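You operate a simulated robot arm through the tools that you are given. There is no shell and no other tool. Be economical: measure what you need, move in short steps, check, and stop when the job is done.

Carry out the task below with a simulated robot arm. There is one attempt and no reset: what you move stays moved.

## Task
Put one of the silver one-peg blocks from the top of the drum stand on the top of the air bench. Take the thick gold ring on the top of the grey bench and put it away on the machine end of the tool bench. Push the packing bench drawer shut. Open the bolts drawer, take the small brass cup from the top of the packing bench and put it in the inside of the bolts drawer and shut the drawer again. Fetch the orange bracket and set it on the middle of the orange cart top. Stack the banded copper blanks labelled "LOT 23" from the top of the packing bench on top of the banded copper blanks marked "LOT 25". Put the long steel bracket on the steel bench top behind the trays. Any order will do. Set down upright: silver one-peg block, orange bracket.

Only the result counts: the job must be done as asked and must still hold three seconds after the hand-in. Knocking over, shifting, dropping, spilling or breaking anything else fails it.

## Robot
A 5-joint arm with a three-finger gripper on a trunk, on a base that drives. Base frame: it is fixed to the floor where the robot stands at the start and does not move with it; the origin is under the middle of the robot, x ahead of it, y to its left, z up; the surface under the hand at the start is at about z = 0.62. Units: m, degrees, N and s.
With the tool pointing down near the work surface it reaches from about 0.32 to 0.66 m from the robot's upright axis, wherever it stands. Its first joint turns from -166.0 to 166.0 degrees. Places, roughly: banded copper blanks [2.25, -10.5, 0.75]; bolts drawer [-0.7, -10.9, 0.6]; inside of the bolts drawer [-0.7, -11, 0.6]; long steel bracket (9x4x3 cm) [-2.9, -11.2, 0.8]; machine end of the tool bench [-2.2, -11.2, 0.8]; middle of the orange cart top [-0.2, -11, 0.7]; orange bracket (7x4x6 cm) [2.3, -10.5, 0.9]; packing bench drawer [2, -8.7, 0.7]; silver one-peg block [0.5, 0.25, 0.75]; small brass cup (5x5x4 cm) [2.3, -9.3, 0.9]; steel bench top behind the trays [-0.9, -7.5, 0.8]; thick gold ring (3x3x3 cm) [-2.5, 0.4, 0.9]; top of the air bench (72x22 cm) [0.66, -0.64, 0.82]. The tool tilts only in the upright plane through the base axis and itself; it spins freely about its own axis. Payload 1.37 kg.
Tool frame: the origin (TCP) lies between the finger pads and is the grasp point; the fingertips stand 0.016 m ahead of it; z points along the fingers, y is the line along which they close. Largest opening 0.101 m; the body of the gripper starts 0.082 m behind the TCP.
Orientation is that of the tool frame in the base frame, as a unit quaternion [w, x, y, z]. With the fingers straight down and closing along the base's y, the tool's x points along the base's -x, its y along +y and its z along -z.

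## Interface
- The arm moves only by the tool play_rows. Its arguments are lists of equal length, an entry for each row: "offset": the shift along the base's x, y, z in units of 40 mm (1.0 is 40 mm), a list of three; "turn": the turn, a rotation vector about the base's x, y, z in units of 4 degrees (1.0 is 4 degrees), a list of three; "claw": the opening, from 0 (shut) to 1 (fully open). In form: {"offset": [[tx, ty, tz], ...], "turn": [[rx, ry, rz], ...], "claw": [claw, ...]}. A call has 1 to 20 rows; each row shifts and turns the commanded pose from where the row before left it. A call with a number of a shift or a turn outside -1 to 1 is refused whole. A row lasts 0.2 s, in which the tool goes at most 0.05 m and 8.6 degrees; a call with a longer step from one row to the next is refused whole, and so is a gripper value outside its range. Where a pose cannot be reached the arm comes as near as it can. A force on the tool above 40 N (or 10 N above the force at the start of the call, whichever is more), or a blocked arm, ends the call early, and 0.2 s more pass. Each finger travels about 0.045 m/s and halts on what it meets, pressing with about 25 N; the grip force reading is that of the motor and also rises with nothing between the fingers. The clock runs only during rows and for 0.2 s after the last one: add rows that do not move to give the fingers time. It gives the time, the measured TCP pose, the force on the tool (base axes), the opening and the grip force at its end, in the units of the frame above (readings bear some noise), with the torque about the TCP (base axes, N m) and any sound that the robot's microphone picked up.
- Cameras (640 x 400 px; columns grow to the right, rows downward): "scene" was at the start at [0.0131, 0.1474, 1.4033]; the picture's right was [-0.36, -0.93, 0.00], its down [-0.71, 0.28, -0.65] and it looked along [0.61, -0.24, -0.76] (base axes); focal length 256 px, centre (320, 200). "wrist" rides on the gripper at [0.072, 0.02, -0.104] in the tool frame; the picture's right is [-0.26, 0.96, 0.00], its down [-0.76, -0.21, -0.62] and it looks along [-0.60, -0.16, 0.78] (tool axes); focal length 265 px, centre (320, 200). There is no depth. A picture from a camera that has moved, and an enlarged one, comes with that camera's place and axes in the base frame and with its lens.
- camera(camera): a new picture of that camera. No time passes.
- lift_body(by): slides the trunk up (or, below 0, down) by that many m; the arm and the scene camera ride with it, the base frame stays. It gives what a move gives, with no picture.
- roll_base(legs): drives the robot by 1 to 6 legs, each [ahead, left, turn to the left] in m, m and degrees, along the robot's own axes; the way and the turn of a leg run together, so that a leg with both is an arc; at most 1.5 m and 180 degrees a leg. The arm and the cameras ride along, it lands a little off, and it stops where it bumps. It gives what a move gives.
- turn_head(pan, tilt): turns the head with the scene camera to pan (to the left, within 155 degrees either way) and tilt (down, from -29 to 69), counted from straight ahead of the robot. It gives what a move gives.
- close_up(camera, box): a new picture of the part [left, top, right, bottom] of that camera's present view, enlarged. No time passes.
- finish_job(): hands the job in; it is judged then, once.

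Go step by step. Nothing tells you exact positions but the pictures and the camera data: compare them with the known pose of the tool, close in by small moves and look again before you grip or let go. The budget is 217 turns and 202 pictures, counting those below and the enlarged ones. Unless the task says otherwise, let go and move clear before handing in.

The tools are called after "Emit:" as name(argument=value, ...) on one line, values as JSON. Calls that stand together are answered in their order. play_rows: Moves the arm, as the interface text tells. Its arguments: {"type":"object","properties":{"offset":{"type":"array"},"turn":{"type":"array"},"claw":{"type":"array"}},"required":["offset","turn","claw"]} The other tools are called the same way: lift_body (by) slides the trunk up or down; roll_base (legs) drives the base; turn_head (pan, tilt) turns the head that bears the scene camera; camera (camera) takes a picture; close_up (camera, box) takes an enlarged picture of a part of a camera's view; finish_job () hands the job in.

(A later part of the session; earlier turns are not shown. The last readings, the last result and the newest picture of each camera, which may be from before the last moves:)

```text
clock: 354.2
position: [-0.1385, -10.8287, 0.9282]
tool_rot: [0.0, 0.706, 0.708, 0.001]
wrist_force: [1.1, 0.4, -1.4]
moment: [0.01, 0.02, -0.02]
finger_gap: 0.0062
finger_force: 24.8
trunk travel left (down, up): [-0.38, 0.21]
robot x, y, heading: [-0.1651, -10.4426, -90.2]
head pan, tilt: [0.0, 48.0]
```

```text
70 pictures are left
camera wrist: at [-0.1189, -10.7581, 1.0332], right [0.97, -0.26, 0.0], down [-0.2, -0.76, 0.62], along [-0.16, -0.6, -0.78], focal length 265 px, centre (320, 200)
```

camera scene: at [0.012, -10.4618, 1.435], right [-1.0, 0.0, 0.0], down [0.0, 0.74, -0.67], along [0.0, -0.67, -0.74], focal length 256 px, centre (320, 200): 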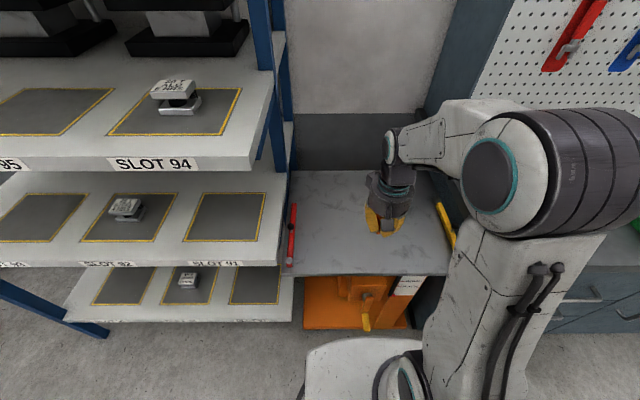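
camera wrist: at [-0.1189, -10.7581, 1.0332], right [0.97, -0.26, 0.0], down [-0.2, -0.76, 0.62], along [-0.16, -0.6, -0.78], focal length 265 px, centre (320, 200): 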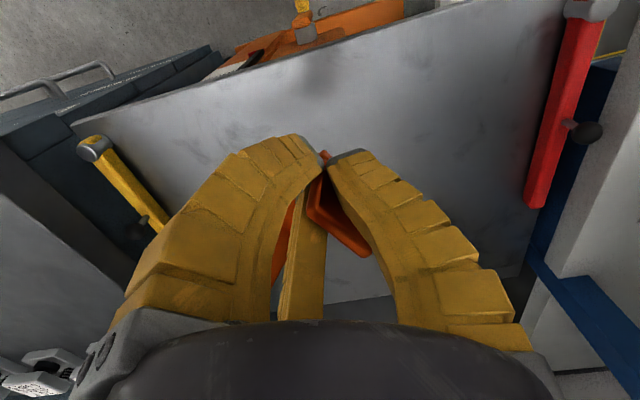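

Emit:
play_rows(offset=[[0.1, -0.9, -0.3], [0.1, -0.9, -0.3], [0.1, -0.9, -0.3], [0.1, -0.9, -0.3], [0.1, -0.9, -0.5], [0.1, -0.9, -0.5]], turn=[[0, 0, 0], [0, 0, 0], [0, 0, 0], [0, 0, 0], [0, 0, 0], [0, 0, 0]], claw=[0, 0, 0, 0, 0, 0])

Emit:
close_up(camera="scene", box=[270, 130, 470, 290])

Emit:
camera(camera="wrist")

```text
clock: 355.6
position: [-0.1146, -11.0455, 0.8402]
tool_rot: [0.0, 0.706, 0.709, 0.001]
wrist_force: [-0.3, 0.0, -0.5]
moment: [0.04, -0.01, 0.01]
finger_gap: 0.006
finger_force: 24.5
trunk travel left (down, up): [-0.38, 0.21]
robot x, y, heading: [-0.1641, -10.44, -90.4]
head pan, tilt: [0.0, 48.0]
```

```text
2.50 times, centred on (370, 210) of scene
camera zoom: at [0.012, -10.4623, 1.435], right [-1.0, 0.0, 0.0], down [0.0, 0.74, -0.67], along [0.0, -0.67, -0.74], focal length 641 px, centre (195, 175)
```

zoom: 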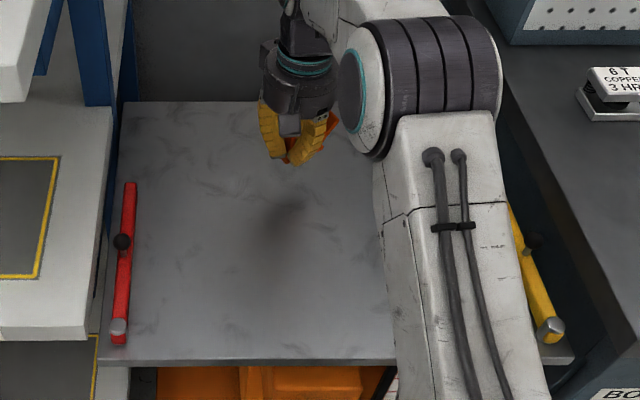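

```text
68 pictures are left
camera wrist: at [-0.0953, -10.9748, 0.944], right [0.97, -0.26, 0.0], down [-0.2, -0.76, 0.62], along [-0.16, -0.6, -0.79], focal length 265 px, centre (320, 200)
```

wrist: 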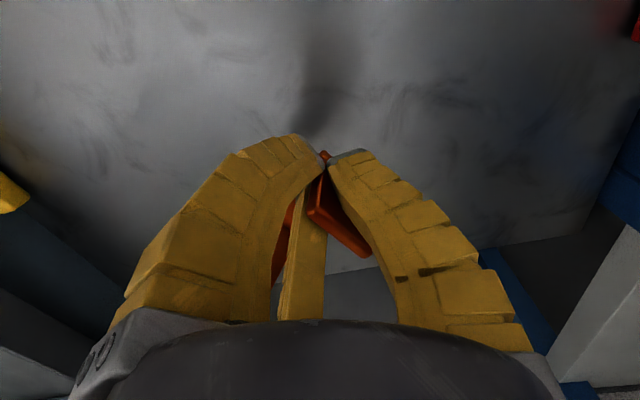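

Plate centre ≈ (-0.165, -11.055), height ≈0.70. Adjust 2 cm and lower to contact.

Emit:
play_rows(offset=[[-0.5, -0.2, -0.8], [0, 0, -0.8], [0, 0, -0.5], [0, 0, -0.2], [0, 0, -0.15], [0, 0, -0.15], [0, 0, -0.15], [0, 0, -0.15]], turn=[[0, 0, 0], [0, 0, 0], [0, 0, 0], [0, 0, 0], [0, 0, 0], [0, 0, 0], [0, 0, 0], [0, 0, 0]], claw=[0, 0, 0, 0, 0, 0, 0, 0])

Emit:
close_up(camera="scene", box=[320, 150, 440, 250])

Emit:
close_up(camera="wrist", box=[210, 80, 430, 280])

```text
clock: 356.8
position: [-0.1339, -11.0587, 0.7565]
tool_rot: [0.008, 0.705, 0.709, -0.007]
wrist_force: [-0.2, 2.9, 19.7]
moment: [-0.03, 0.21, -0.02]
finger_gap: 0.0125
finger_force: 25.1
trunk travel left (down, up): [-0.38, 0.21]
robot x, y, heading: [-0.1677, -10.441, -90.5]
head pan, tilt: [0.0, 48.0]
stopped in row 5: the force on the tool passed its limit at 44 N (the readings are from after the stop); the commanded pose is now the measured one
```

```text
4.00 times, centred on (380, 200) of scene
camera zoom: at [0.012, -10.4588, 1.435], right [-1.0, 0.0, 0.0], down [0.0, 0.74, -0.67], along [0.0, -0.67, -0.74], focal length 1025 px, centre (80, 200)
```

zoom: 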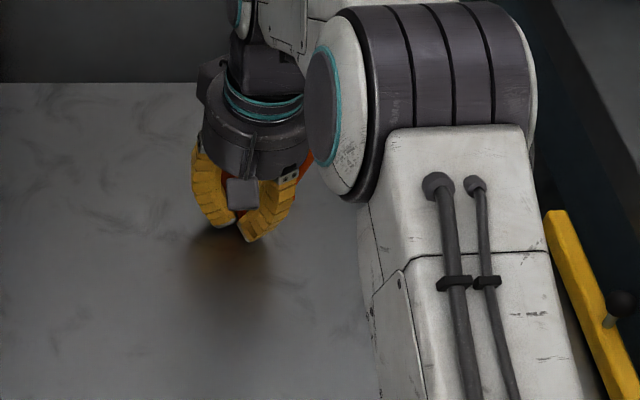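

```text
2.00 times, centred on (320, 180) of wrist
camera zoom: at [-0.1141, -10.9842, 0.8591], right [0.97, -0.26, 0.01], down [-0.2, -0.74, 0.64], along [-0.16, -0.62, -0.77], focal length 531 px, centre (320, 240)
```

zoom: 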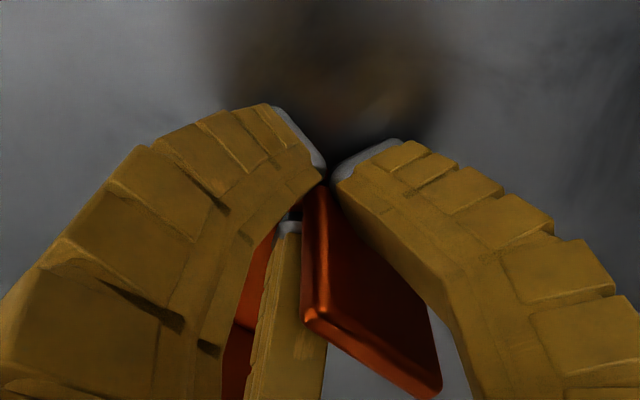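

Contact near the expected height. Open gently and see how it stands.

Emit:
play_rows(offset=[[0, 0, 0], [0, 0, 0], [0, 0, 0]], turn=[[0, 0, 0], [0, 0, 0], [0, 0, 0]], claw=[0.2, 0.28, 0.28])

Emit:
camera(camera="wrist")

```text
clock: 357.6
position: [-0.1328, -11.0576, 0.7548]
tool_rot: [0.007, 0.705, 0.709, -0.007]
wrist_force: [3.3, 2.9, 26.3]
moment: [-0.58, 0.33, 0.03]
finger_gap: 0.0333
finger_force: 0.0
trunk travel left (down, up): [-0.38, 0.21]
robot x, y, heading: [-0.1664, -10.4412, -90.2]
head pan, tilt: [0.0, 48.0]
```

```text
65 pictures are left
camera wrist: at [-0.1135, -10.9834, 0.858], right [0.97, -0.26, 0.01], down [-0.2, -0.74, 0.64], along [-0.16, -0.62, -0.77], focal length 265 px, centre (320, 200)
```

wrist: 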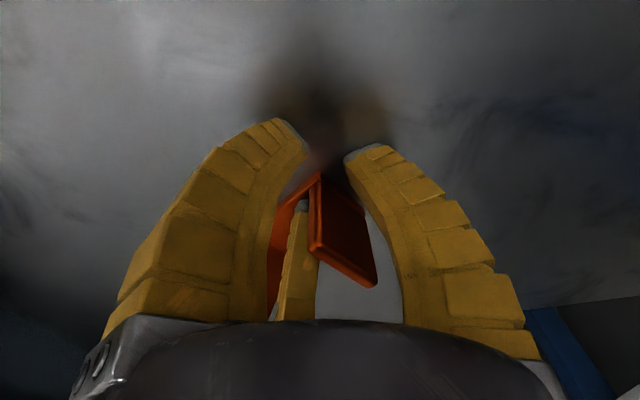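

Emit:
play_rows(offset=[[0, 0, 0.15], [0, 0, 0.1]], turn=[[0, 0, 0], [0, 0, 0]], claw=[0.3, 0.3])

Emit:
close_up(camera="wrist", box=[210, 80, 430, 320])

Emit:
close_up(camera="scene", box=[320, 150, 440, 250])

```text
clock: 358.1
position: [-0.1336, -11.0571, 0.7609]
tool_rot: [0.004, 0.706, 0.708, -0.003]
wrist_force: [2.4, 2.4, 7.5]
moment: [-0.09, 0.07, 0.03]
finger_gap: 0.0355
finger_force: 1.7
trunk travel left (down, up): [-0.38, 0.21]
robot x, y, heading: [-0.1623, -10.4419, -90.4]
head pan, tilt: [0.0, 48.0]
```

```text
1.67 times, centred on (320, 200) of wrist
camera zoom: at [-0.1145, -10.9838, 0.8642], right [0.97, -0.26, 0.0], down [-0.21, -0.75, 0.63], along [-0.16, -0.61, -0.78], focal length 442 px, centre (320, 200)
```

zoom: 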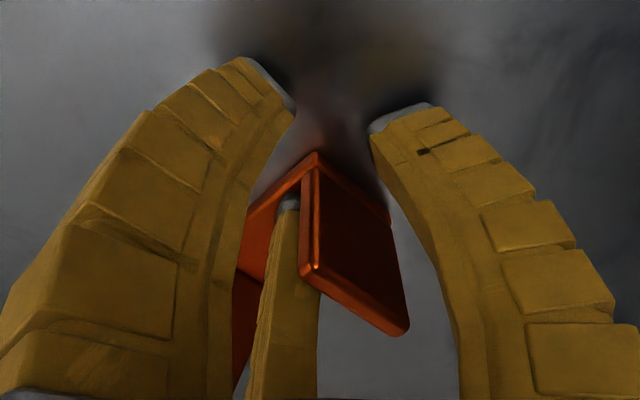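

```text
4.00 times, centred on (380, 200) of scene
camera zoom: at [0.0122, -10.4607, 1.4347], right [-1.0, 0.0, 0.0], down [0.0, 0.74, -0.67], along [0.0, -0.67, -0.74], focal length 1025 px, centre (80, 200)
```

zoom: 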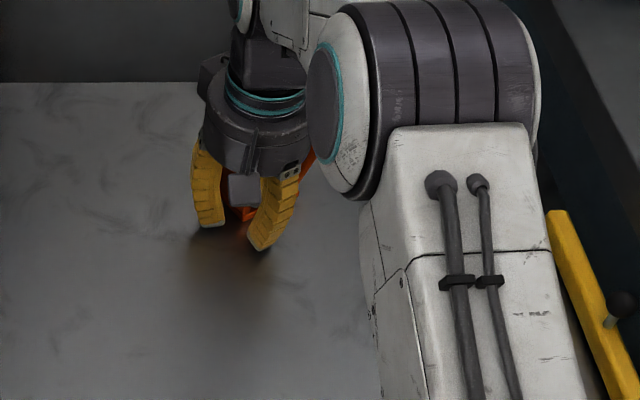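

Still pressing slightly; I ease up a little more and look.

Emit:
play_rows(offset=[[0, 0, 0.2], [0, 0, 0.2]], turn=[[0, 0, 0], [0, 0, 0]], claw=[0.3, 0.3])

Emit:
close_up(camera="wrist", box=[210, 80, 430, 320])

```text
clock: 358.8
position: [-0.1343, -11.0568, 0.7773]
tool_rot: [0.004, 0.706, 0.708, -0.004]
wrist_force: [0.1, -0.3, -0.9]
moment: [0.01, 0.0, 0.01]
finger_gap: 0.0349
finger_force: 4.0
trunk travel left (down, up): [-0.38, 0.21]
robot x, y, heading: [-0.164, -10.4431, -90.3]
head pan, tilt: [0.0, 48.0]
```

```text
1.67 times, centred on (320, 200) of wrist
camera zoom: at [-0.1146, -10.9844, 0.8809], right [0.97, -0.26, 0.0], down [-0.2, -0.75, 0.63], along [-0.16, -0.61, -0.78], focal length 442 px, centre (320, 200)
```

zoom: 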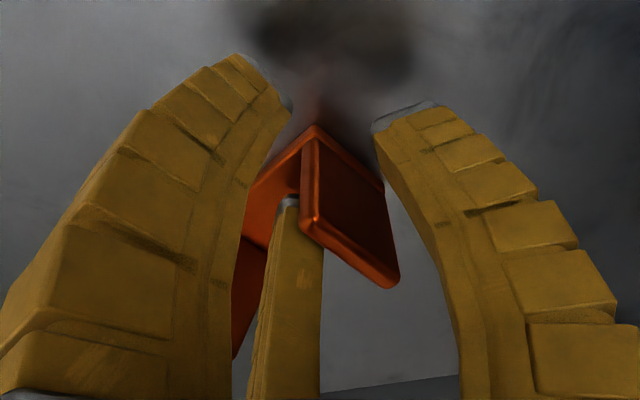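

Free of it now. Rise well clear and look.

Emit:
play_rows(offset=[[0, 0, 0.5], [0, 0, 0.8], [0, 0, 0.9], [0, 0, 0.9]], turn=[[0, 0, 0], [0, 0, 0], [0, 0, 0], [0, 0, 0]], claw=[0.32, 0.32, 0.32, 0.32])

Emit:
close_up(camera="wrist", box=[230, 60, 430, 240])

Emit:
close_up(camera="scene", box=[320, 150, 440, 250])

```text
clock: 359.8
position: [-0.1324, -11.0563, 0.9031]
tool_rot: [0.004, 0.705, 0.709, -0.005]
wrist_force: [0.3, -0.6, 0.2]
moment: [0.03, 0.04, 0.0]
finger_gap: 0.0372
finger_force: 3.7
trunk travel left (down, up): [-0.38, 0.21]
robot x, y, heading: [-0.1667, -10.4446, -90.4]
head pan, tilt: [0.0, 48.0]
```

```text
2.22 times, centred on (330, 150) of wrist
camera zoom: at [-0.1138, -10.9842, 1.0055], right [0.97, -0.26, 0.0], down [-0.2, -0.75, 0.63], along [-0.16, -0.61, -0.78], focal length 590 px, centre (298, 311)
```

zoom: 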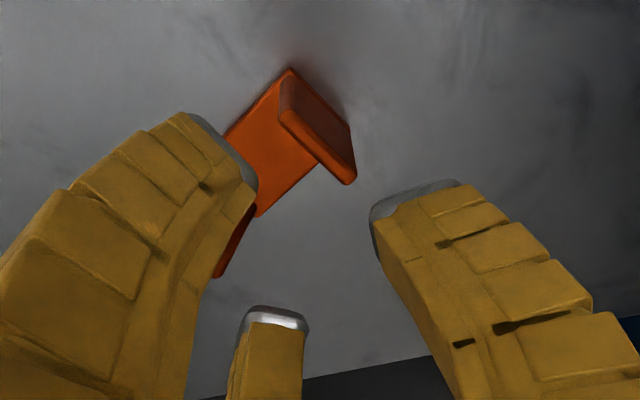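

```text
4.00 times, centred on (380, 200) of scene
camera zoom: at [0.0121, -10.4615, 1.435], right [-1.0, 0.0, 0.0], down [0.0, 0.74, -0.67], along [0.0, -0.67, -0.74], focal length 1025 px, centre (80, 200)
```

zoom: 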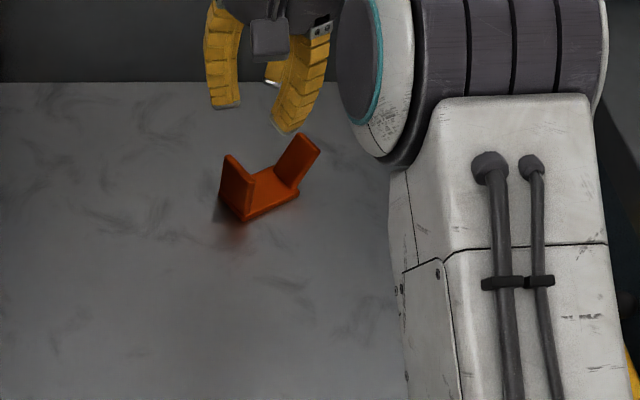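

The bracket stands upright on the cart, but about 5–6 cm beyond the middle. I'll re-grip its flange (tool turned ~33°) and shift it to the middle.

Emit:
play_rows(offset=[[0, -0.4, 0], [0, -0.4, 0], [0, 0, 0], [0, 0, 0], [0, 0, 0], [0, 0, -0.8], [0, 0, -0.8], [0, 0, -0.4]], turn=[[0, 0, 1], [0, 0, 1], [0, 0, 1], [0, 0, 1], [0, 0, 1], [0, 0, 1], [0, 0, 1], [0, 0, 1]], claw=[0.7, 0.7, 0.7, 0.7, 0.7, 0.7, 0.7, 0.7])

Emit:
camera(camera="wrist")

```text
clock: 361.6
position: [-0.1335, -11.1029, 0.8236]
tool_rot: [0.003, 0.482, 0.876, -0.004]
wrist_force: [-0.2, -0.2, -0.4]
moment: [-0.02, -0.02, 0.02]
finger_gap: 0.0736
finger_force: 2.4
out of reach, approached as far as the arm can: row 6, 7
trunk travel left (down, up): [-0.38, 0.21]
robot x, y, heading: [-0.1643, -10.4411, -90.1]
head pan, tilt: [0.0, 48.0]
```

```text
59 pictures are left
camera wrist: at [-0.1552, -11.0292, 0.9272], right [0.96, 0.29, 0.0], down [0.23, -0.74, 0.63], along [0.18, -0.6, -0.78], focal length 265 px, centre (320, 200)
```

wrist: 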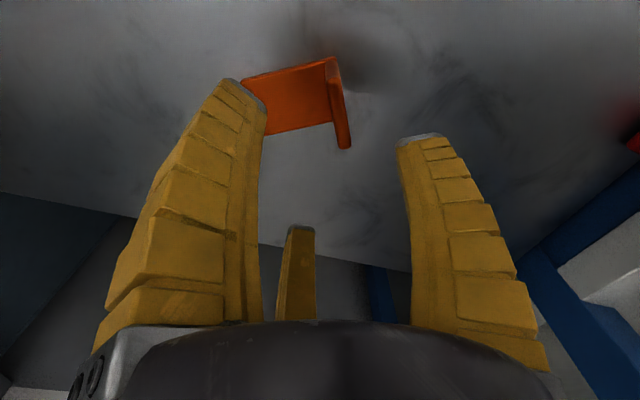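

Emit:
play_rows(offset=[[0.1, 0.65, 0], [0, 0, -0.5], [0, 0, -0.5], [0, 0, -0.35]], turn=[[0, 0, 0], [0, 0, 0], [0, 0, 0], [0, 0, 0]], claw=[0.5, 0.5, 0.5, 0.5])

Emit:
camera(camera="wrist")

```text
clock: 362.6
position: [-0.1305, -11.1051, 0.7705]
tool_rot: [0.002, 0.482, 0.876, -0.003]
wrist_force: [-1.0, -0.2, 0.5]
moment: [-0.01, 0.01, 0.01]
finger_gap: 0.0543
finger_force: 2.5
out of reach, approached as far as the arm can: row 1, 3
trunk travel left (down, up): [-0.38, 0.21]
robot x, y, heading: [-0.1653, -10.4469, -90.2]
head pan, tilt: [0.0, 48.0]
```

```text
58 pictures are left
camera wrist: at [-0.1533, -11.0334, 0.8747], right [0.96, 0.29, 0.0], down [0.23, -0.74, 0.63], along [0.18, -0.6, -0.78], focal length 265 px, centre (320, 200)
```

wrist: 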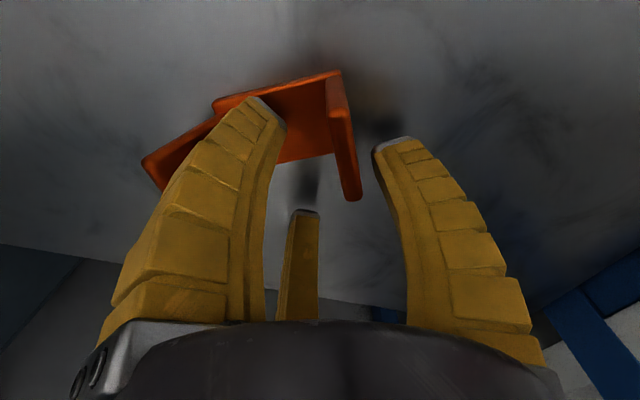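

Emit:
play_rows(offset=[[0, 0.4, 0.1], [0, 0.4, 0]], turn=[[0, 0, 0], [0, 0, 0]], claw=[0.5, 0.5])

Emit:
camera(camera="wrist")

```text
clock: 363.1
position: [-0.1316, -11.0768, 0.7781]
tool_rot: [0.007, 0.482, 0.876, -0.011]
wrist_force: [-0.6, 7.8, -9.8]
moment: [-0.8, -0.03, 0.03]
finger_gap: 0.0542
finger_force: 2.8
out of reach, approached as far as the arm can: row 1
trunk travel left (down, up): [-0.38, 0.21]
robot x, y, heading: [-0.1643, -10.4415, -90.5]
head pan, tilt: [0.0, 48.0]
```

```text
57 pictures are left
camera wrist: at [-0.1531, -11.0029, 0.8804], right [0.96, 0.29, -0.01], down [0.23, -0.73, 0.64], along [0.18, -0.61, -0.77], focal length 265 px, centre (320, 200)
```

wrist: 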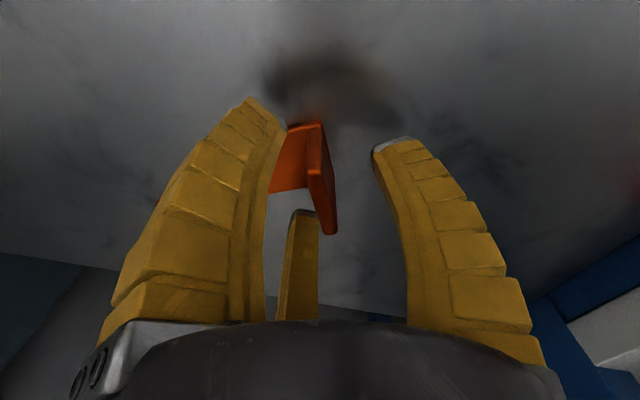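

Flange now between the pads. Close.

Emit:
play_rows(offset=[[0, 0, 0], [0, 0, -0.2], [0, 0, 0], [0, 0, 0], [0, 0, 0]], turn=[[0, 0, 0], [0, 0, 0], [0, 0, 0], [0, 0, 0], [0, 0, 0]], claw=[0.5, 0.5, 0, 0, 0])

Emit:
camera(camera="wrist")

```text
clock: 364.4
position: [-0.1319, -11.0721, 0.7683]
tool_rot: [0.004, 0.483, 0.876, -0.004]
wrist_force: [-0.2, -0.6, 1.9]
moment: [0.02, -0.04, 0.0]
finger_gap: 0.0127
finger_force: 23.3
trunk travel left (down, up): [-0.38, 0.21]
robot x, y, heading: [-0.1638, -10.4447, -89.9]
head pan, tilt: [0.0, 48.0]
```

```text
56 pictures are left
camera wrist: at [-0.1532, -11.0, 0.8712], right [0.96, 0.29, 0.0], down [0.23, -0.74, 0.63], along [0.18, -0.6, -0.78], focal length 265 px, centre (320, 200)
```

wrist: 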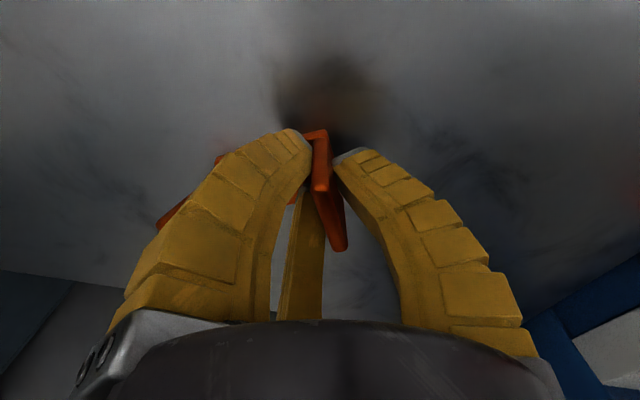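

Gripped; lift 6 mm, shift +5 cm in y, set down.

Emit:
play_rows(offset=[[0, 0, 0.2], [0, 0.3, 0.05], [0, 0.35, 0], [0, 0.35, 0], [0, 0.3, 0], [0, 0, -0.1], [0, 0, -0.1], [0, 0, -0.1]], turn=[[0, 0, 0], [0, 0, 0], [0, 0, 0], [0, 0, 0], [0, 0, 0], [0, 0, 0], [0, 0, 0], [0, 0, 0]], claw=[0, 0, 0, 0, 0, 0, 0, 0])

Emit:
camera(camera="wrist")

```text
clock: 366.1
position: [-0.1311, -11.021, 0.7665]
tool_rot: [0.004, 0.483, 0.876, -0.006]
wrist_force: [-1.3, 0.5, 12.8]
moment: [0.17, 0.06, 0.02]
finger_gap: 0.0103
finger_force: 25.1
trunk travel left (down, up): [-0.38, 0.21]
robot x, y, heading: [-0.1663, -10.4444, -90.3]
head pan, tilt: [0.0, 48.0]
```

```text
55 pictures are left
camera wrist: at [-0.1534, -10.9481, 0.871], right [0.96, 0.29, 0.0], down [0.23, -0.74, 0.63], along [0.18, -0.61, -0.77], focal length 265 px, centre (320, 200)
```

wrist: 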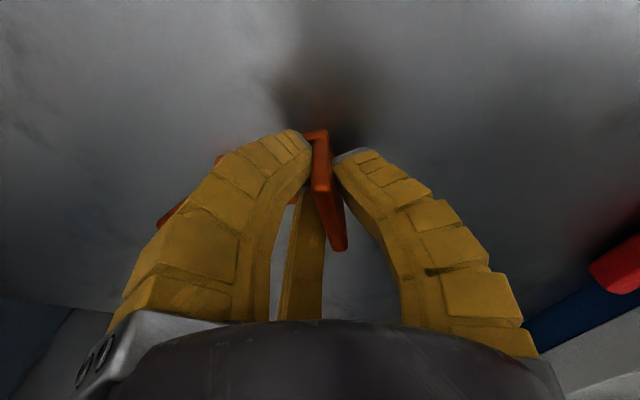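

Set down (13 N contact). Open and rise.

Emit:
play_rows(offset=[[0, 0, 0.05], [0, 0, 0], [0, 0, 0], [0, 0, 0.2], [0, 0, 0.3], [0, 0, 0.8], [0, 0, 1], [0, 0, 1]], turn=[[0, 0, 0], [0, 0, 0], [0, 0, 0], [0, 0, 0], [0, 0, 0], [0, 0, 0], [0, 0, 0], [0, 0, 0]], claw=[0.35, 0.35, 0.35, 0.35, 0.35, 0.35, 0.35, 0.35])

Emit:
camera(camera="scene")

```text
clock: 367.9
position: [-0.1305, -11.0193, 0.9015]
tool_rot: [0.004, 0.482, 0.876, -0.004]
wrist_force: [-0.6, -0.1, -0.3]
moment: [0.01, 0.01, 0.01]
finger_gap: 0.0399
finger_force: 3.4
trunk travel left (down, up): [-0.38, 0.21]
robot x, y, heading: [-0.1636, -10.4433, -90.2]
head pan, tilt: [0.0, 48.0]
```

```text
54 pictures are left
camera scene: at [0.0121, -10.4614, 1.435], right [-1.0, 0.0, 0.0], down [0.0, 0.74, -0.67], along [0.0, -0.67, -0.74], focal length 256 px, centre (320, 200)
```

scene: 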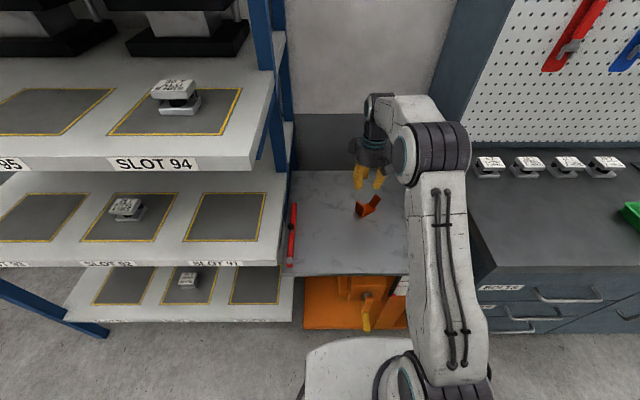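

Bracket stands upright in the middle of the cart. Now the BOLTS drawer: retract, reposition in front of it, and turn the tool horizontal with fingers closing vertically.

Emit:
play_rows(offset=[[0, 0.8, 0], [0, 0.8, 0], [0, 0.8, 0], [0, 0.8, 0], [0, 0.8, 0], [0, 0, 0], [0, 0, 0], [0, 0, 0], [0, 0, 0], [0, 0, 0], [0, 0, 0], [0, 0, 0], [0, 0, 0], [0, 0, 0], [0, 0, 0]], turn=[[0, 0, 1], [0, 0, 1], [0, 0, 1], [0, 0, 1], [0, 0, 1], [0, 0, 1], [0, 0, 1], [0, 0, 1], [0, 0, 1], [0, 0, 1], [0, 0, 1], [0, 0, 1], [0, 0, 1], [0, 0, 1], [0, 0, 0.5]], claw=[0.6, 0.6, 0.6, 0.6, 0.6, 0.6, 0.6, 0.6, 0.6, 0.6, 0.6, 0.6, 0.6, 0.6, 0.6])

Emit:
roll_base(legs=[[-0.38, 0, 0], [0, -0.5, 0]])

Emit:
play_rows(offset=[[0, 0, -0.5], [0, 0, -0.5], [0, 0, -0.5], [0, 0, -0.5], [0, 0, -0.5], [0, 0, -0.5], [0, 0, 0], [0, 0, 0], [0, 0, 0], [0, 0, 0], [0, 0, 0], [0, 0, 0], [0, 0, 0], [0, 0, 0], [0, 0, 0], [0, 0, 0], [0, 0, 0], [0, 0, 0], [0, 0, 0], [0, 0, 0]], turn=[[-1, 0, 0], [-1, 0, 0], [-1, 0, 0], [-1, 0, 0], [-1, 0, 0], [-1, 0, 0], [-1, 0, 0], [-1, 0, 0], [-1, 0, 0], [-1, 0, 0], [-1, 0, 0], [-1, 0, 0], [-1, 0, 0], [-1, 0, 0], [-1, 0, 0], [-1, 0, 0], [-1, 0, 0], [-1, 0, 0], [-1, 0, 0], [-1, 0, 0]], claw=[0.6, 0.6, 0.6, 0.6, 0.6, 0.6, 0.6, 0.6, 0.6, 0.6, 0.6, 0.6, 0.6, 0.6, 0.6, 0.6, 0.6, 0.6, 0.6, 0.6])

Emit:
camera(camera="scene")

Emit:
camera(camera="wrist")

```text
clock: 371.1
position: [-0.1296, -10.8617, 0.8995]
tool_rot: [0.0, -0.003, 1.0, 0.0]
wrist_force: [0.6, 0.4, -0.5]
moment: [0.0, -0.02, 0.0]
finger_gap: 0.064
finger_force: 2.4
trunk travel left (down, up): [-0.38, 0.21]
robot x, y, heading: [-0.1679, -10.4398, -90.2]
head pan, tilt: [0.0, 48.0]
```

```text
clock: 376.1
position: [-0.6288, -10.4779, 0.8996]
tool_rot: [0.0, -0.004, 1.0, 0.0]
wrist_force: [-0.4, -0.8, 0.3]
moment: [0.02, 0.01, 0.0]
finger_gap: 0.0638
finger_force: 1.7
trunk travel left (down, up): [-0.38, 0.21]
robot x, y, heading: [-0.6581, -10.0605, -89.9]
head pan, tilt: [0.0, 48.0]
```

```text
clock: 380.3
position: [-0.6632, -10.5599, 0.7717]
tool_rot: [-0.002, -0.003, 0.766, -0.642]
wrist_force: [-1.0, 1.1, 0.6]
moment: [-0.03, -0.01, 0.01]
finger_gap: 0.0641
finger_force: 2.5
out of reach, approached as far as the arm can: row 3, 4, 5, 6, 8, 9, 10, 11, 12, 13, 14, 15, 20
trunk travel left (down, up): [-0.38, 0.21]
robot x, y, heading: [-0.6614, -10.0528, -90.3]
head pan, tilt: [0.0, 48.0]
```

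```text
53 pictures are left
camera scene: at [-0.4856, -10.0783, 1.435], right [-1.0, 0.0, 0.0], down [0.0, 0.74, -0.67], along [0.0, -0.67, -0.74], focal length 256 px, centre (320, 200)
```

scene: 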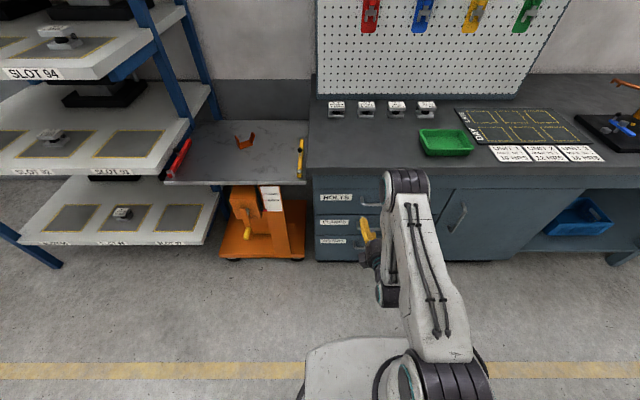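

```text
52 pictures are left
camera wrist: at [-0.7341, -10.4546, 0.7704], right [0.26, 0.17, -0.95], down [0.76, 0.58, 0.31], along [0.6, -0.8, 0.02], focal length 265 px, centre (320, 200)
```

wrist: 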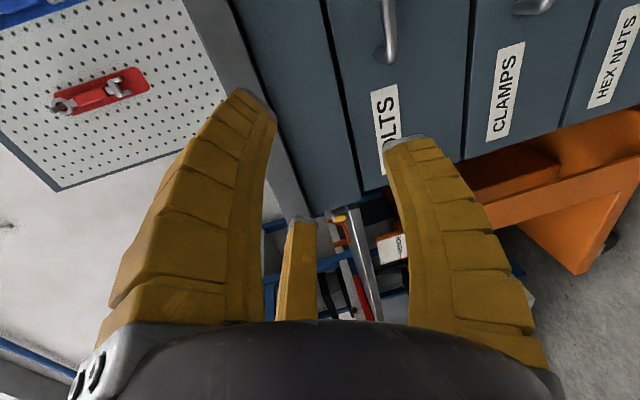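

The handle centre is about (-0.72, -10.73, 0.68). Lower trunk 9 cm, shift right 6 cm, advance 8 cm and check.

Emit:
lift_body(by=-0.09)

Emit:
roll_base(legs=[[0, -0.06, 0], [0.06, 0, 0]])

Emit:
camera(camera="wrist")

Emit:
close_up(camera="scene", box=[280, 150, 460, 300])

```text
clock: 381.6
position: [-0.6624, -10.5592, 0.6809]
tool_rot: [-0.001, -0.002, 0.767, -0.642]
wrist_force: [0.3, 0.3, 0.3]
moment: [0.05, 0.0, -0.03]
finger_gap: 0.0639
finger_force: 2.2
trunk travel left (down, up): [-0.29, 0.3]
robot x, y, heading: [-0.6614, -10.0615, -90.1]
head pan, tilt: [0.0, 48.0]
```

```text
clock: 383.1
position: [-0.7215, -10.6215, 0.6815]
tool_rot: [-0.002, -0.002, 0.767, -0.642]
wrist_force: [-0.2, -0.3, -0.3]
moment: [0.0, 0.0, 0.03]
finger_gap: 0.0641
finger_force: 2.7
trunk travel left (down, up): [-0.29, 0.3]
robot x, y, heading: [-0.722, -10.1196, -90.1]
head pan, tilt: [0.0, 48.0]
```

```text
51 pictures are left
camera wrist: at [-0.7938, -10.515, 0.6803], right [0.26, 0.17, -0.95], down [0.76, 0.58, 0.31], along [0.6, -0.8, 0.02], focal length 265 px, centre (320, 200)
```

wrist: 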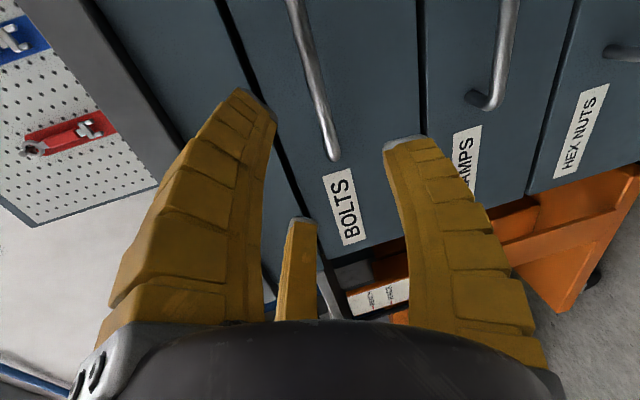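

```text
2.67 times, centred on (370, 225) of scene
camera zoom: at [-0.5453, -10.1388, 1.345], right [-1.0, 0.0, 0.0], down [0.0, 0.74, -0.67], along [0.0, -0.67, -0.74], focal length 684 px, centre (187, 133)
```

zoom: 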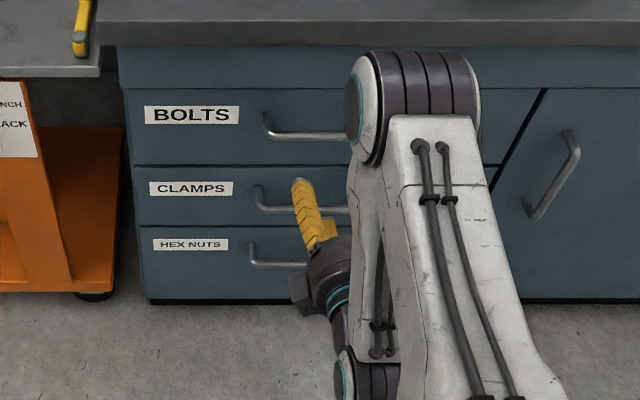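

Handle bar measured at y≈-10.77, z≈0.657. Advance base 9 cm and arm the rest.

Emit:
roll_base(legs=[[0.08, 0, 0]])

Emit:
play_rows(offset=[[0, 0, -0.6], [0, -0.5, 0]], turn=[[0, 0, 0], [0, 0, 0]], claw=[0.6, 0.6])

Emit:
camera(camera="wrist")

```text
clock: 384.2
position: [-0.7227, -10.702, 0.6823]
tool_rot: [-0.003, -0.001, 0.767, -0.642]
wrist_force: [0.0, 0.2, 0.5]
moment: [-0.01, 0.03, 0.01]
finger_gap: 0.0638
finger_force: 2.4
trunk travel left (down, up): [-0.29, 0.3]
robot x, y, heading: [-0.7228, -10.2016, -90.2]
head pan, tilt: [0.0, 48.0]
```

```text
clock: 384.8
position: [-0.7223, -10.7223, 0.6564]
tool_rot: [-0.002, -0.002, 0.767, -0.641]
wrist_force: [-1.2, -0.1, 0.5]
moment: [0.02, -0.03, 0.04]
finger_gap: 0.0641
finger_force: 2.7
trunk travel left (down, up): [-0.29, 0.3]
robot x, y, heading: [-0.7239, -10.2011, -90.0]
head pan, tilt: [0.0, 48.0]
```

```text
49 pictures are left
camera wrist: at [-0.7944, -10.6163, 0.6563], right [0.26, 0.17, -0.95], down [0.76, 0.57, 0.31], along [0.6, -0.8, 0.02], focal length 265 px, centre (320, 200)
```

wrist: 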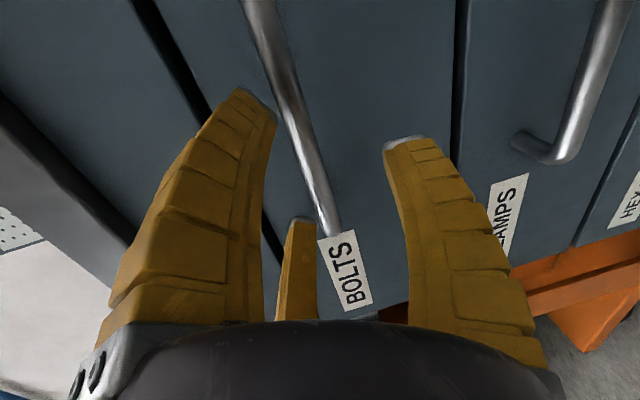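

Bar lies between the fingers. Advance 3.2 cm and close.

Emit:
play_rows(offset=[[0, -0.5, 0], [0, -0.3, 0], [0, 0, 0], [0, 0, 0], [0, 0, 0], [0, 0, 0], [0, 0, 0]], turn=[[0, 0, 0], [0, 0, 0], [0, 0, 0], [0, 0, 0], [0, 0, 0], [0, 0, 0], [0, 0, 0]], claw=[0.6, 0.6, 0, 0, 0, 0, 0])

Emit:
camera(camera="wrist")

```text
clock: 386.4
position: [-0.7211, -10.7553, 0.6621]
tool_rot: [-0.002, -0.003, 0.762, -0.647]
wrist_force: [12.3, -4.6, 27.5]
moment: [0.06, -0.25, -0.01]
finger_gap: 0.0168
finger_force: 28.5
trunk travel left (down, up): [-0.29, 0.3]
robot x, y, heading: [-0.7192, -10.1975, -90.0]
head pan, tilt: [0.0, 48.0]
```

```text
48 pictures are left
camera wrist: at [-0.793, -10.6488, 0.6596], right [0.26, 0.16, -0.95], down [0.76, 0.58, 0.3], along [0.6, -0.8, 0.03], focal length 265 px, centre (320, 200)
```

wrist: 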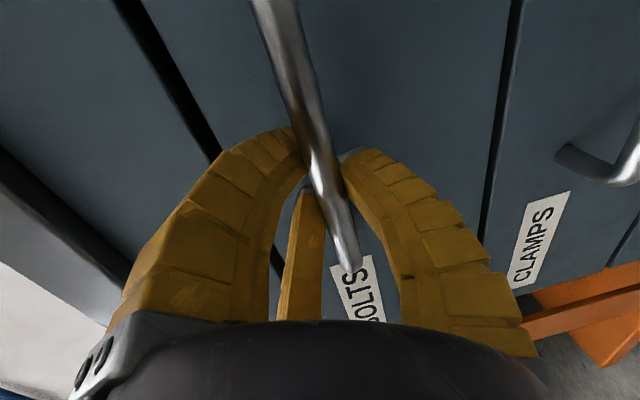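

Handle gripped. Relieve vertical load and pull.

Emit:
play_rows(offset=[[-0.05, 0, 0.15], [0, 0.3, 0], [0, 0.4, 0], [0, 0.5, 0], [0, 0.5, 0], [0, 0.5, 0], [0, 0.5, 0], [0, 0.5, 0], [0, 0.5, 0], [0, 0.5, 0]], turn=[[0, 0, 0], [0, 0, 0], [0, 0, 0], [0, 0, 0], [0, 0, 0], [0, 0, 0], [0, 0, 0], [0, 0, 0], [0, 0, 0], [0, 0, 0]], claw=[0, 0, 0, 0, 0, 0, 0, 0, 0, 0])

Emit:
camera(camera="scene")

```text
clock: 388.5
position: [-0.7237, -10.7003, 0.6612]
tool_rot: [-0.003, -0.002, 0.777, -0.629]
wrist_force: [1.6, 1.4, -11.7]
moment: [-0.08, -0.18, -0.03]
finger_gap: 0.0165
finger_force: 28.0
out of reach, approached as far as the arm can: row 5, 6, 7, 8, 9, 10
trunk travel left (down, up): [-0.29, 0.3]
robot x, y, heading: [-0.7228, -10.2003, -90.1]
head pan, tilt: [0.0, 48.0]
stopped in row 10: the force on the tool passed its limit at 43 N (the readings are from after the stop); the commanded pose is now the measured one
```

```text
47 pictures are left
camera scene: at [-0.5453, -10.2208, 1.3453], right [-1.0, 0.0, 0.0], down [0.0, 0.74, -0.67], along [0.0, -0.67, -0.74], focal length 256 px, centre (320, 200)
```

scene: 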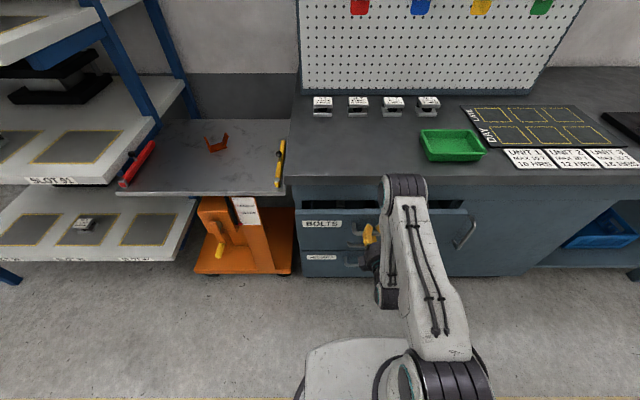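

The drawer moves. The arm can't retract more, so I pull by driving the base back.

Emit:
roll_base(legs=[[-0.1, 0, 0]])

Emit:
roll_base(legs=[[-0.1, 0, 0]])

Emit:
camera(camera="scene")

```text
clock: 389.7
position: [-0.7227, -10.6014, 0.661]
tool_rot: [-0.003, -0.002, 0.777, -0.63]
wrist_force: [-0.5, 0.3, -23.1]
moment: [-0.11, -0.09, 0.0]
finger_gap: 0.0163
finger_force: 28.2
trunk travel left (down, up): [-0.29, 0.3]
robot x, y, heading: [-0.7219, -10.1043, -90.0]
head pan, tilt: [0.0, 48.0]
```

```text
clock: 390.8
position: [-0.7217, -10.4987, 0.6608]
tool_rot: [-0.003, -0.002, 0.778, -0.628]
wrist_force: [0.4, -0.4, -15.6]
moment: [-0.24, 0.01, 0.03]
finger_gap: 0.0048
finger_force: 27.9
trunk travel left (down, up): [-0.29, 0.3]
robot x, y, heading: [-0.7195, -10.0016, -90.1]
head pan, tilt: [0.0, 48.0]
```

```text
46 pictures are left
camera scene: at [-0.5451, -10.0201, 1.3449], right [-1.0, 0.0, 0.0], down [0.0, 0.74, -0.67], along [0.0, -0.67, -0.74], focal length 256 px, centre (320, 200)
```

scene: 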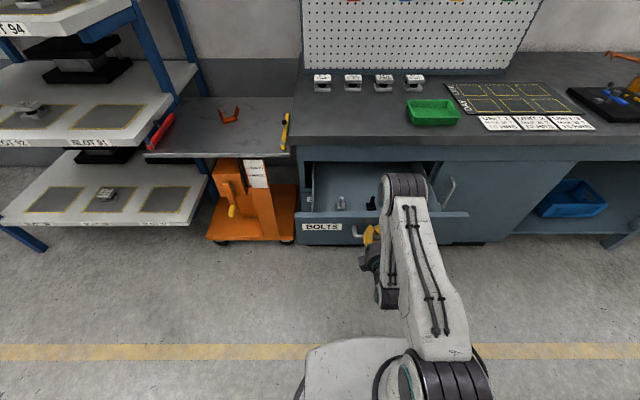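

Drawer is open ~25 cm. Release handle, back off, and look inside.

Emit:
play_rows(offset=[[0, 0, 0], [0, 0, 0], [0, 0, 0], [0, 0, 0]], turn=[[0, 0, 0], [0, 0, 0], [0, 0, 0], [0, 0, 0]], claw=[0.7, 0.7, 0.7, 0.7])

Emit:
roll_base(legs=[[-0.15, 0, 0]])

Emit:
lift_body(by=0.29)

Emit:
play_rows(offset=[[0, 0, 0], [0, 0, 0], [0, 0, 0], [0, 0, 0], [0, 0, 0], [0, 0, 0], [0, 0, 0], [0, 0, 0], [0, 0, 0], [0, 0, 0], [0, 0, 0], [0, 0, 0], [0, 0, 0], [0, 0, 0], [0, 0, 0], [0, 0, 0], [0, 0, 0], [0, 0, 0], [0, 0, 0], [0, 0, 0]], turn=[[1, 0, 0], [1, 0, 0], [1, 0, 0], [1, 0, 0], [1, 0, 0], [1, 0, 0], [1, 0, 0], [1, 0, 0], [1, 0, 0], [1, 0, 0], [1, 0, 0], [1, 0, 0], [1, 0, 0], [1, 0, 0], [1, 0, 0], [1, 0, 0], [1, 0, 0], [1, 0, 0], [1, 0, 0], [0.7, 0, 0]], claw=[1, 1, 1, 1, 1, 1, 1, 1, 1, 1, 1, 1, 1, 1, 1, 1, 1, 1, 1, 1])

Emit:
close_up(camera="scene", box=[270, 130, 490, 260])

```text
clock: 391.8
position: [-0.7231, -10.4989, 0.6611]
tool_rot: [-0.004, -0.002, 0.777, -0.629]
wrist_force: [0.6, 0.3, -0.1]
moment: [-0.03, 0.03, 0.01]
finger_gap: 0.0734
finger_force: 2.2
trunk travel left (down, up): [-0.29, 0.3]
robot x, y, heading: [-0.7261, -10.0002, -90.1]
head pan, tilt: [0.0, 48.0]
```

```text
clock: 393.2
position: [-0.7217, -10.3516, 0.6613]
tool_rot: [-0.003, -0.003, 0.778, -0.629]
wrist_force: [-0.4, -0.2, -0.7]
moment: [0.03, 0.0, 0.0]
finger_gap: 0.0736
finger_force: 2.1
trunk travel left (down, up): [-0.29, 0.3]
robot x, y, heading: [-0.7201, -9.8523, -90.5]
head pan, tilt: [0.0, 48.0]
```

```text
clock: 396.1
position: [-0.7207, -10.3519, 0.9516]
tool_rot: [-0.003, -0.003, 0.777, -0.629]
wrist_force: [-0.1, 0.2, -0.2]
moment: [0.01, 0.0, -0.01]
finger_gap: 0.0735
finger_force: 2.3
trunk travel left (down, up): [-0.58, 0.01]
robot x, y, heading: [-0.7219, -9.8505, -90.1]
head pan, tilt: [0.0, 48.0]
```

```text
clock: 400.3
position: [-0.7223, -10.3507, 0.9504]
tool_rot: [0.0, -0.003, 1.0, 0.008]
wrist_force: [0.5, -0.2, -0.2]
moment: [-0.03, -0.02, 0.0]
finger_gap: 0.1006
finger_force: 0.1
trunk travel left (down, up): [-0.58, 0.01]
robot x, y, heading: [-0.7215, -9.851, -90.2]
head pan, tilt: [0.0, 48.0]
```

```text
2.91 times, centred on (380, 195) of scene
camera zoom: at [-0.5448, -9.871, 1.635], right [-1.0, 0.0, 0.0], down [0.0, 0.74, -0.67], along [0.0, -0.67, -0.74], focal length 746 px, centre (146, 214)
```

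zoom: 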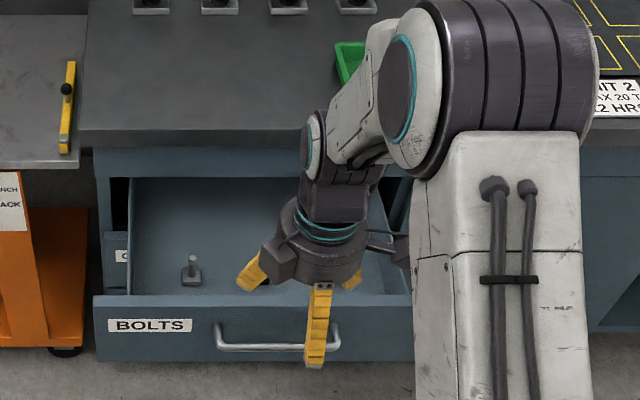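

Drawer interior is clear in the middle (x≈-0.74, y≈-10.62). Now fetch the brass cup: drive to the packing bench.

Emit:
play_rows(offset=[[0, 0.5, 0.8], [0, 0.5, 0.8], [0, 0.5, 0.8], [0, 0.3, 0.8]], turn=[[0, 0, 0], [0, 0, 0], [0, 0, 0], [0, 0, 0]], claw=[1, 1, 1, 1])

Emit:
roll_base(legs=[[0, 0, 90.2], [1.35, 0.58, 0], [0.9, 0, 0]])

Emit:
turn_head(pan=0, tilt=42)

Emit:
camera(camera="scene")

Emit:
camera(camera="wrist")

```text
clock: 401.3
position: [-0.7221, -10.2783, 1.0797]
tool_rot: [-0.001, -0.003, 1.0, 0.006]
wrist_force: [0.2, 0.4, 0.0]
moment: [-0.03, -0.01, 0.0]
finger_gap: 0.1008
finger_force: 0.1
trunk travel left (down, up): [-0.58, 0.01]
robot x, y, heading: [-0.7263, -9.852, -90.2]
head pan, tilt: [0.0, 48.0]
```

```text
clock: 416.8
position: [1.9434, -9.2354, 1.0794]
tool_rot: [0.005, 0.717, -0.697, -0.004]
wrist_force: [-0.1, -0.4, 0.5]
moment: [-0.01, 0.01, 0.0]
finger_gap: 0.1006
finger_force: 0.1
trunk travel left (down, up): [-0.58, 0.01]
robot x, y, heading: [1.5158, -9.2451, 1.0]
head pan, tilt: [0.0, 48.0]
```

```text
clock: 417.4
position: [1.9415, -9.235, 1.0794]
tool_rot: [0.005, 0.717, -0.697, -0.005]
wrist_force: [0.2, 1.3, -0.4]
moment: [0.02, 0.03, 0.01]
finger_gap: 0.1005
finger_force: 0.0
trunk travel left (down, up): [-0.58, 0.01]
robot x, y, heading: [1.5145, -9.2439, 1.0]
head pan, tilt: [0.0, 42.0]
```

```text
44 pictures are left
camera scene: at [1.536, -9.0677, 1.6435], right [0.02, -1.0, 0.0], down [-0.67, -0.01, -0.74], along [0.74, 0.01, -0.67], focal length 256 px, centre (320, 200)
```

scene: 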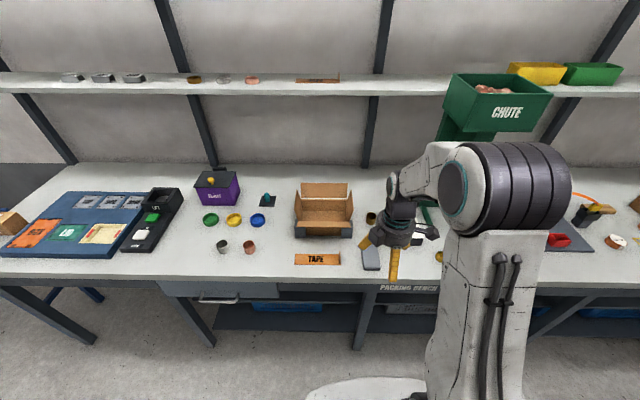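

```text
43 pictures are left
camera wrist: at [1.9257, -9.3081, 1.1837], right [-0.97, 0.24, 0.01], down [0.19, 0.76, 0.62], along [0.14, 0.6, -0.79], focal length 265 px, centre (320, 200)
```

wrist: 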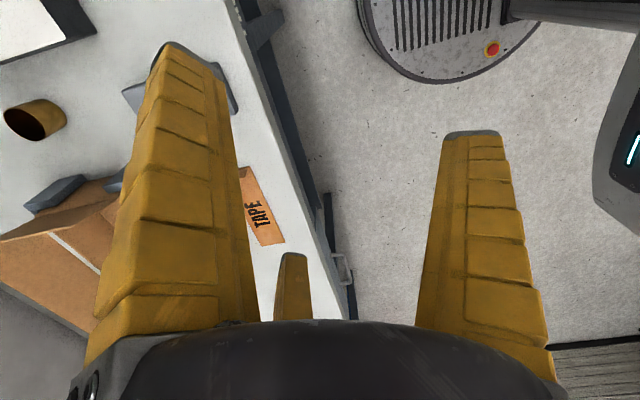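

Cup located at (2.29, -9.273). Drive 0.2 m closer and position over it.

Emit:
roll_base(legs=[[0.19, 0, -0.8]])

Emit:
play_rows(offset=[[0.9, -0.25, 0], [0.9, -0.25, -0.3], [0.9, -0.25, -0.4], [0.8, -0.2, -0.4]], turn=[[0, 0, 0], [0, 0, 0], [0, 0, 0], [0, 0, 0]], claw=[1, 1, 1, 1])

Emit:
camera(camera="wrist")

Emit:
close_up(camera="scene", box=[280, 150, 480, 300])

```text
clock: 419.0
position: [2.1344, -9.2383, 1.0785]
tool_rot: [0.005, 0.712, -0.702, -0.005]
wrist_force: [0.6, -0.2, -1.2]
moment: [0.04, 0.0, 0.01]
finger_gap: 0.1005
finger_force: 0.1
trunk travel left (down, up): [-0.58, 0.01]
robot x, y, heading: [1.7046, -9.2408, 0.4]
head pan, tilt: [0.0, 42.0]
```

```text
clock: 420.0
position: [2.2737, -9.2773, 1.0349]
tool_rot: [0.004, 0.712, -0.702, -0.006]
wrist_force: [-0.4, 0.2, 0.2]
moment: [0.01, 0.03, -0.01]
finger_gap: 0.1006
finger_force: 0.0
trunk travel left (down, up): [-0.58, 0.01]
robot x, y, heading: [1.7062, -9.2422, 0.6]
head pan, tilt: [0.0, 42.0]
```

```text
42 pictures are left
camera wrist: at [2.2561, -9.3495, 1.1391], right [-0.97, 0.25, 0.01], down [0.2, 0.76, 0.62], along [0.14, 0.6, -0.79], focal length 265 px, centre (320, 200)
```

wrist: 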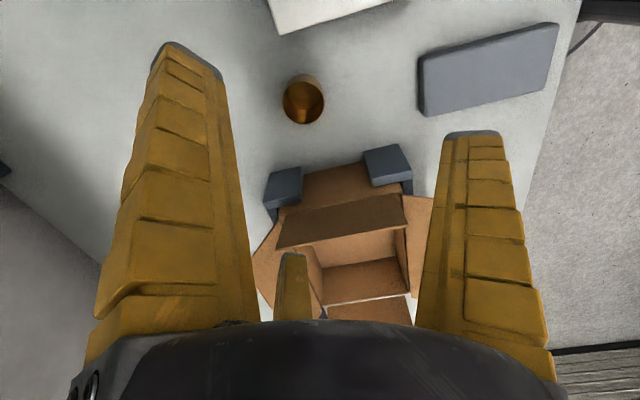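

```text
2.67 times, centred on (380, 225) of scene
camera zoom: at [1.7303, -9.0657, 1.6435], right [0.01, -1.0, 0.0], down [-0.67, 0.0, -0.74], along [0.74, 0.0, -0.67], focal length 684 px, centre (160, 133)
```

zoom: 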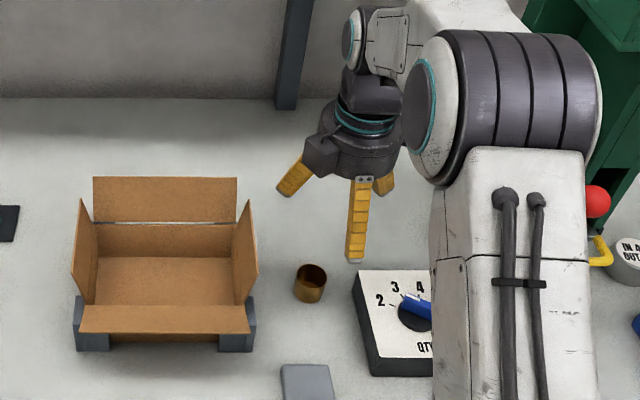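

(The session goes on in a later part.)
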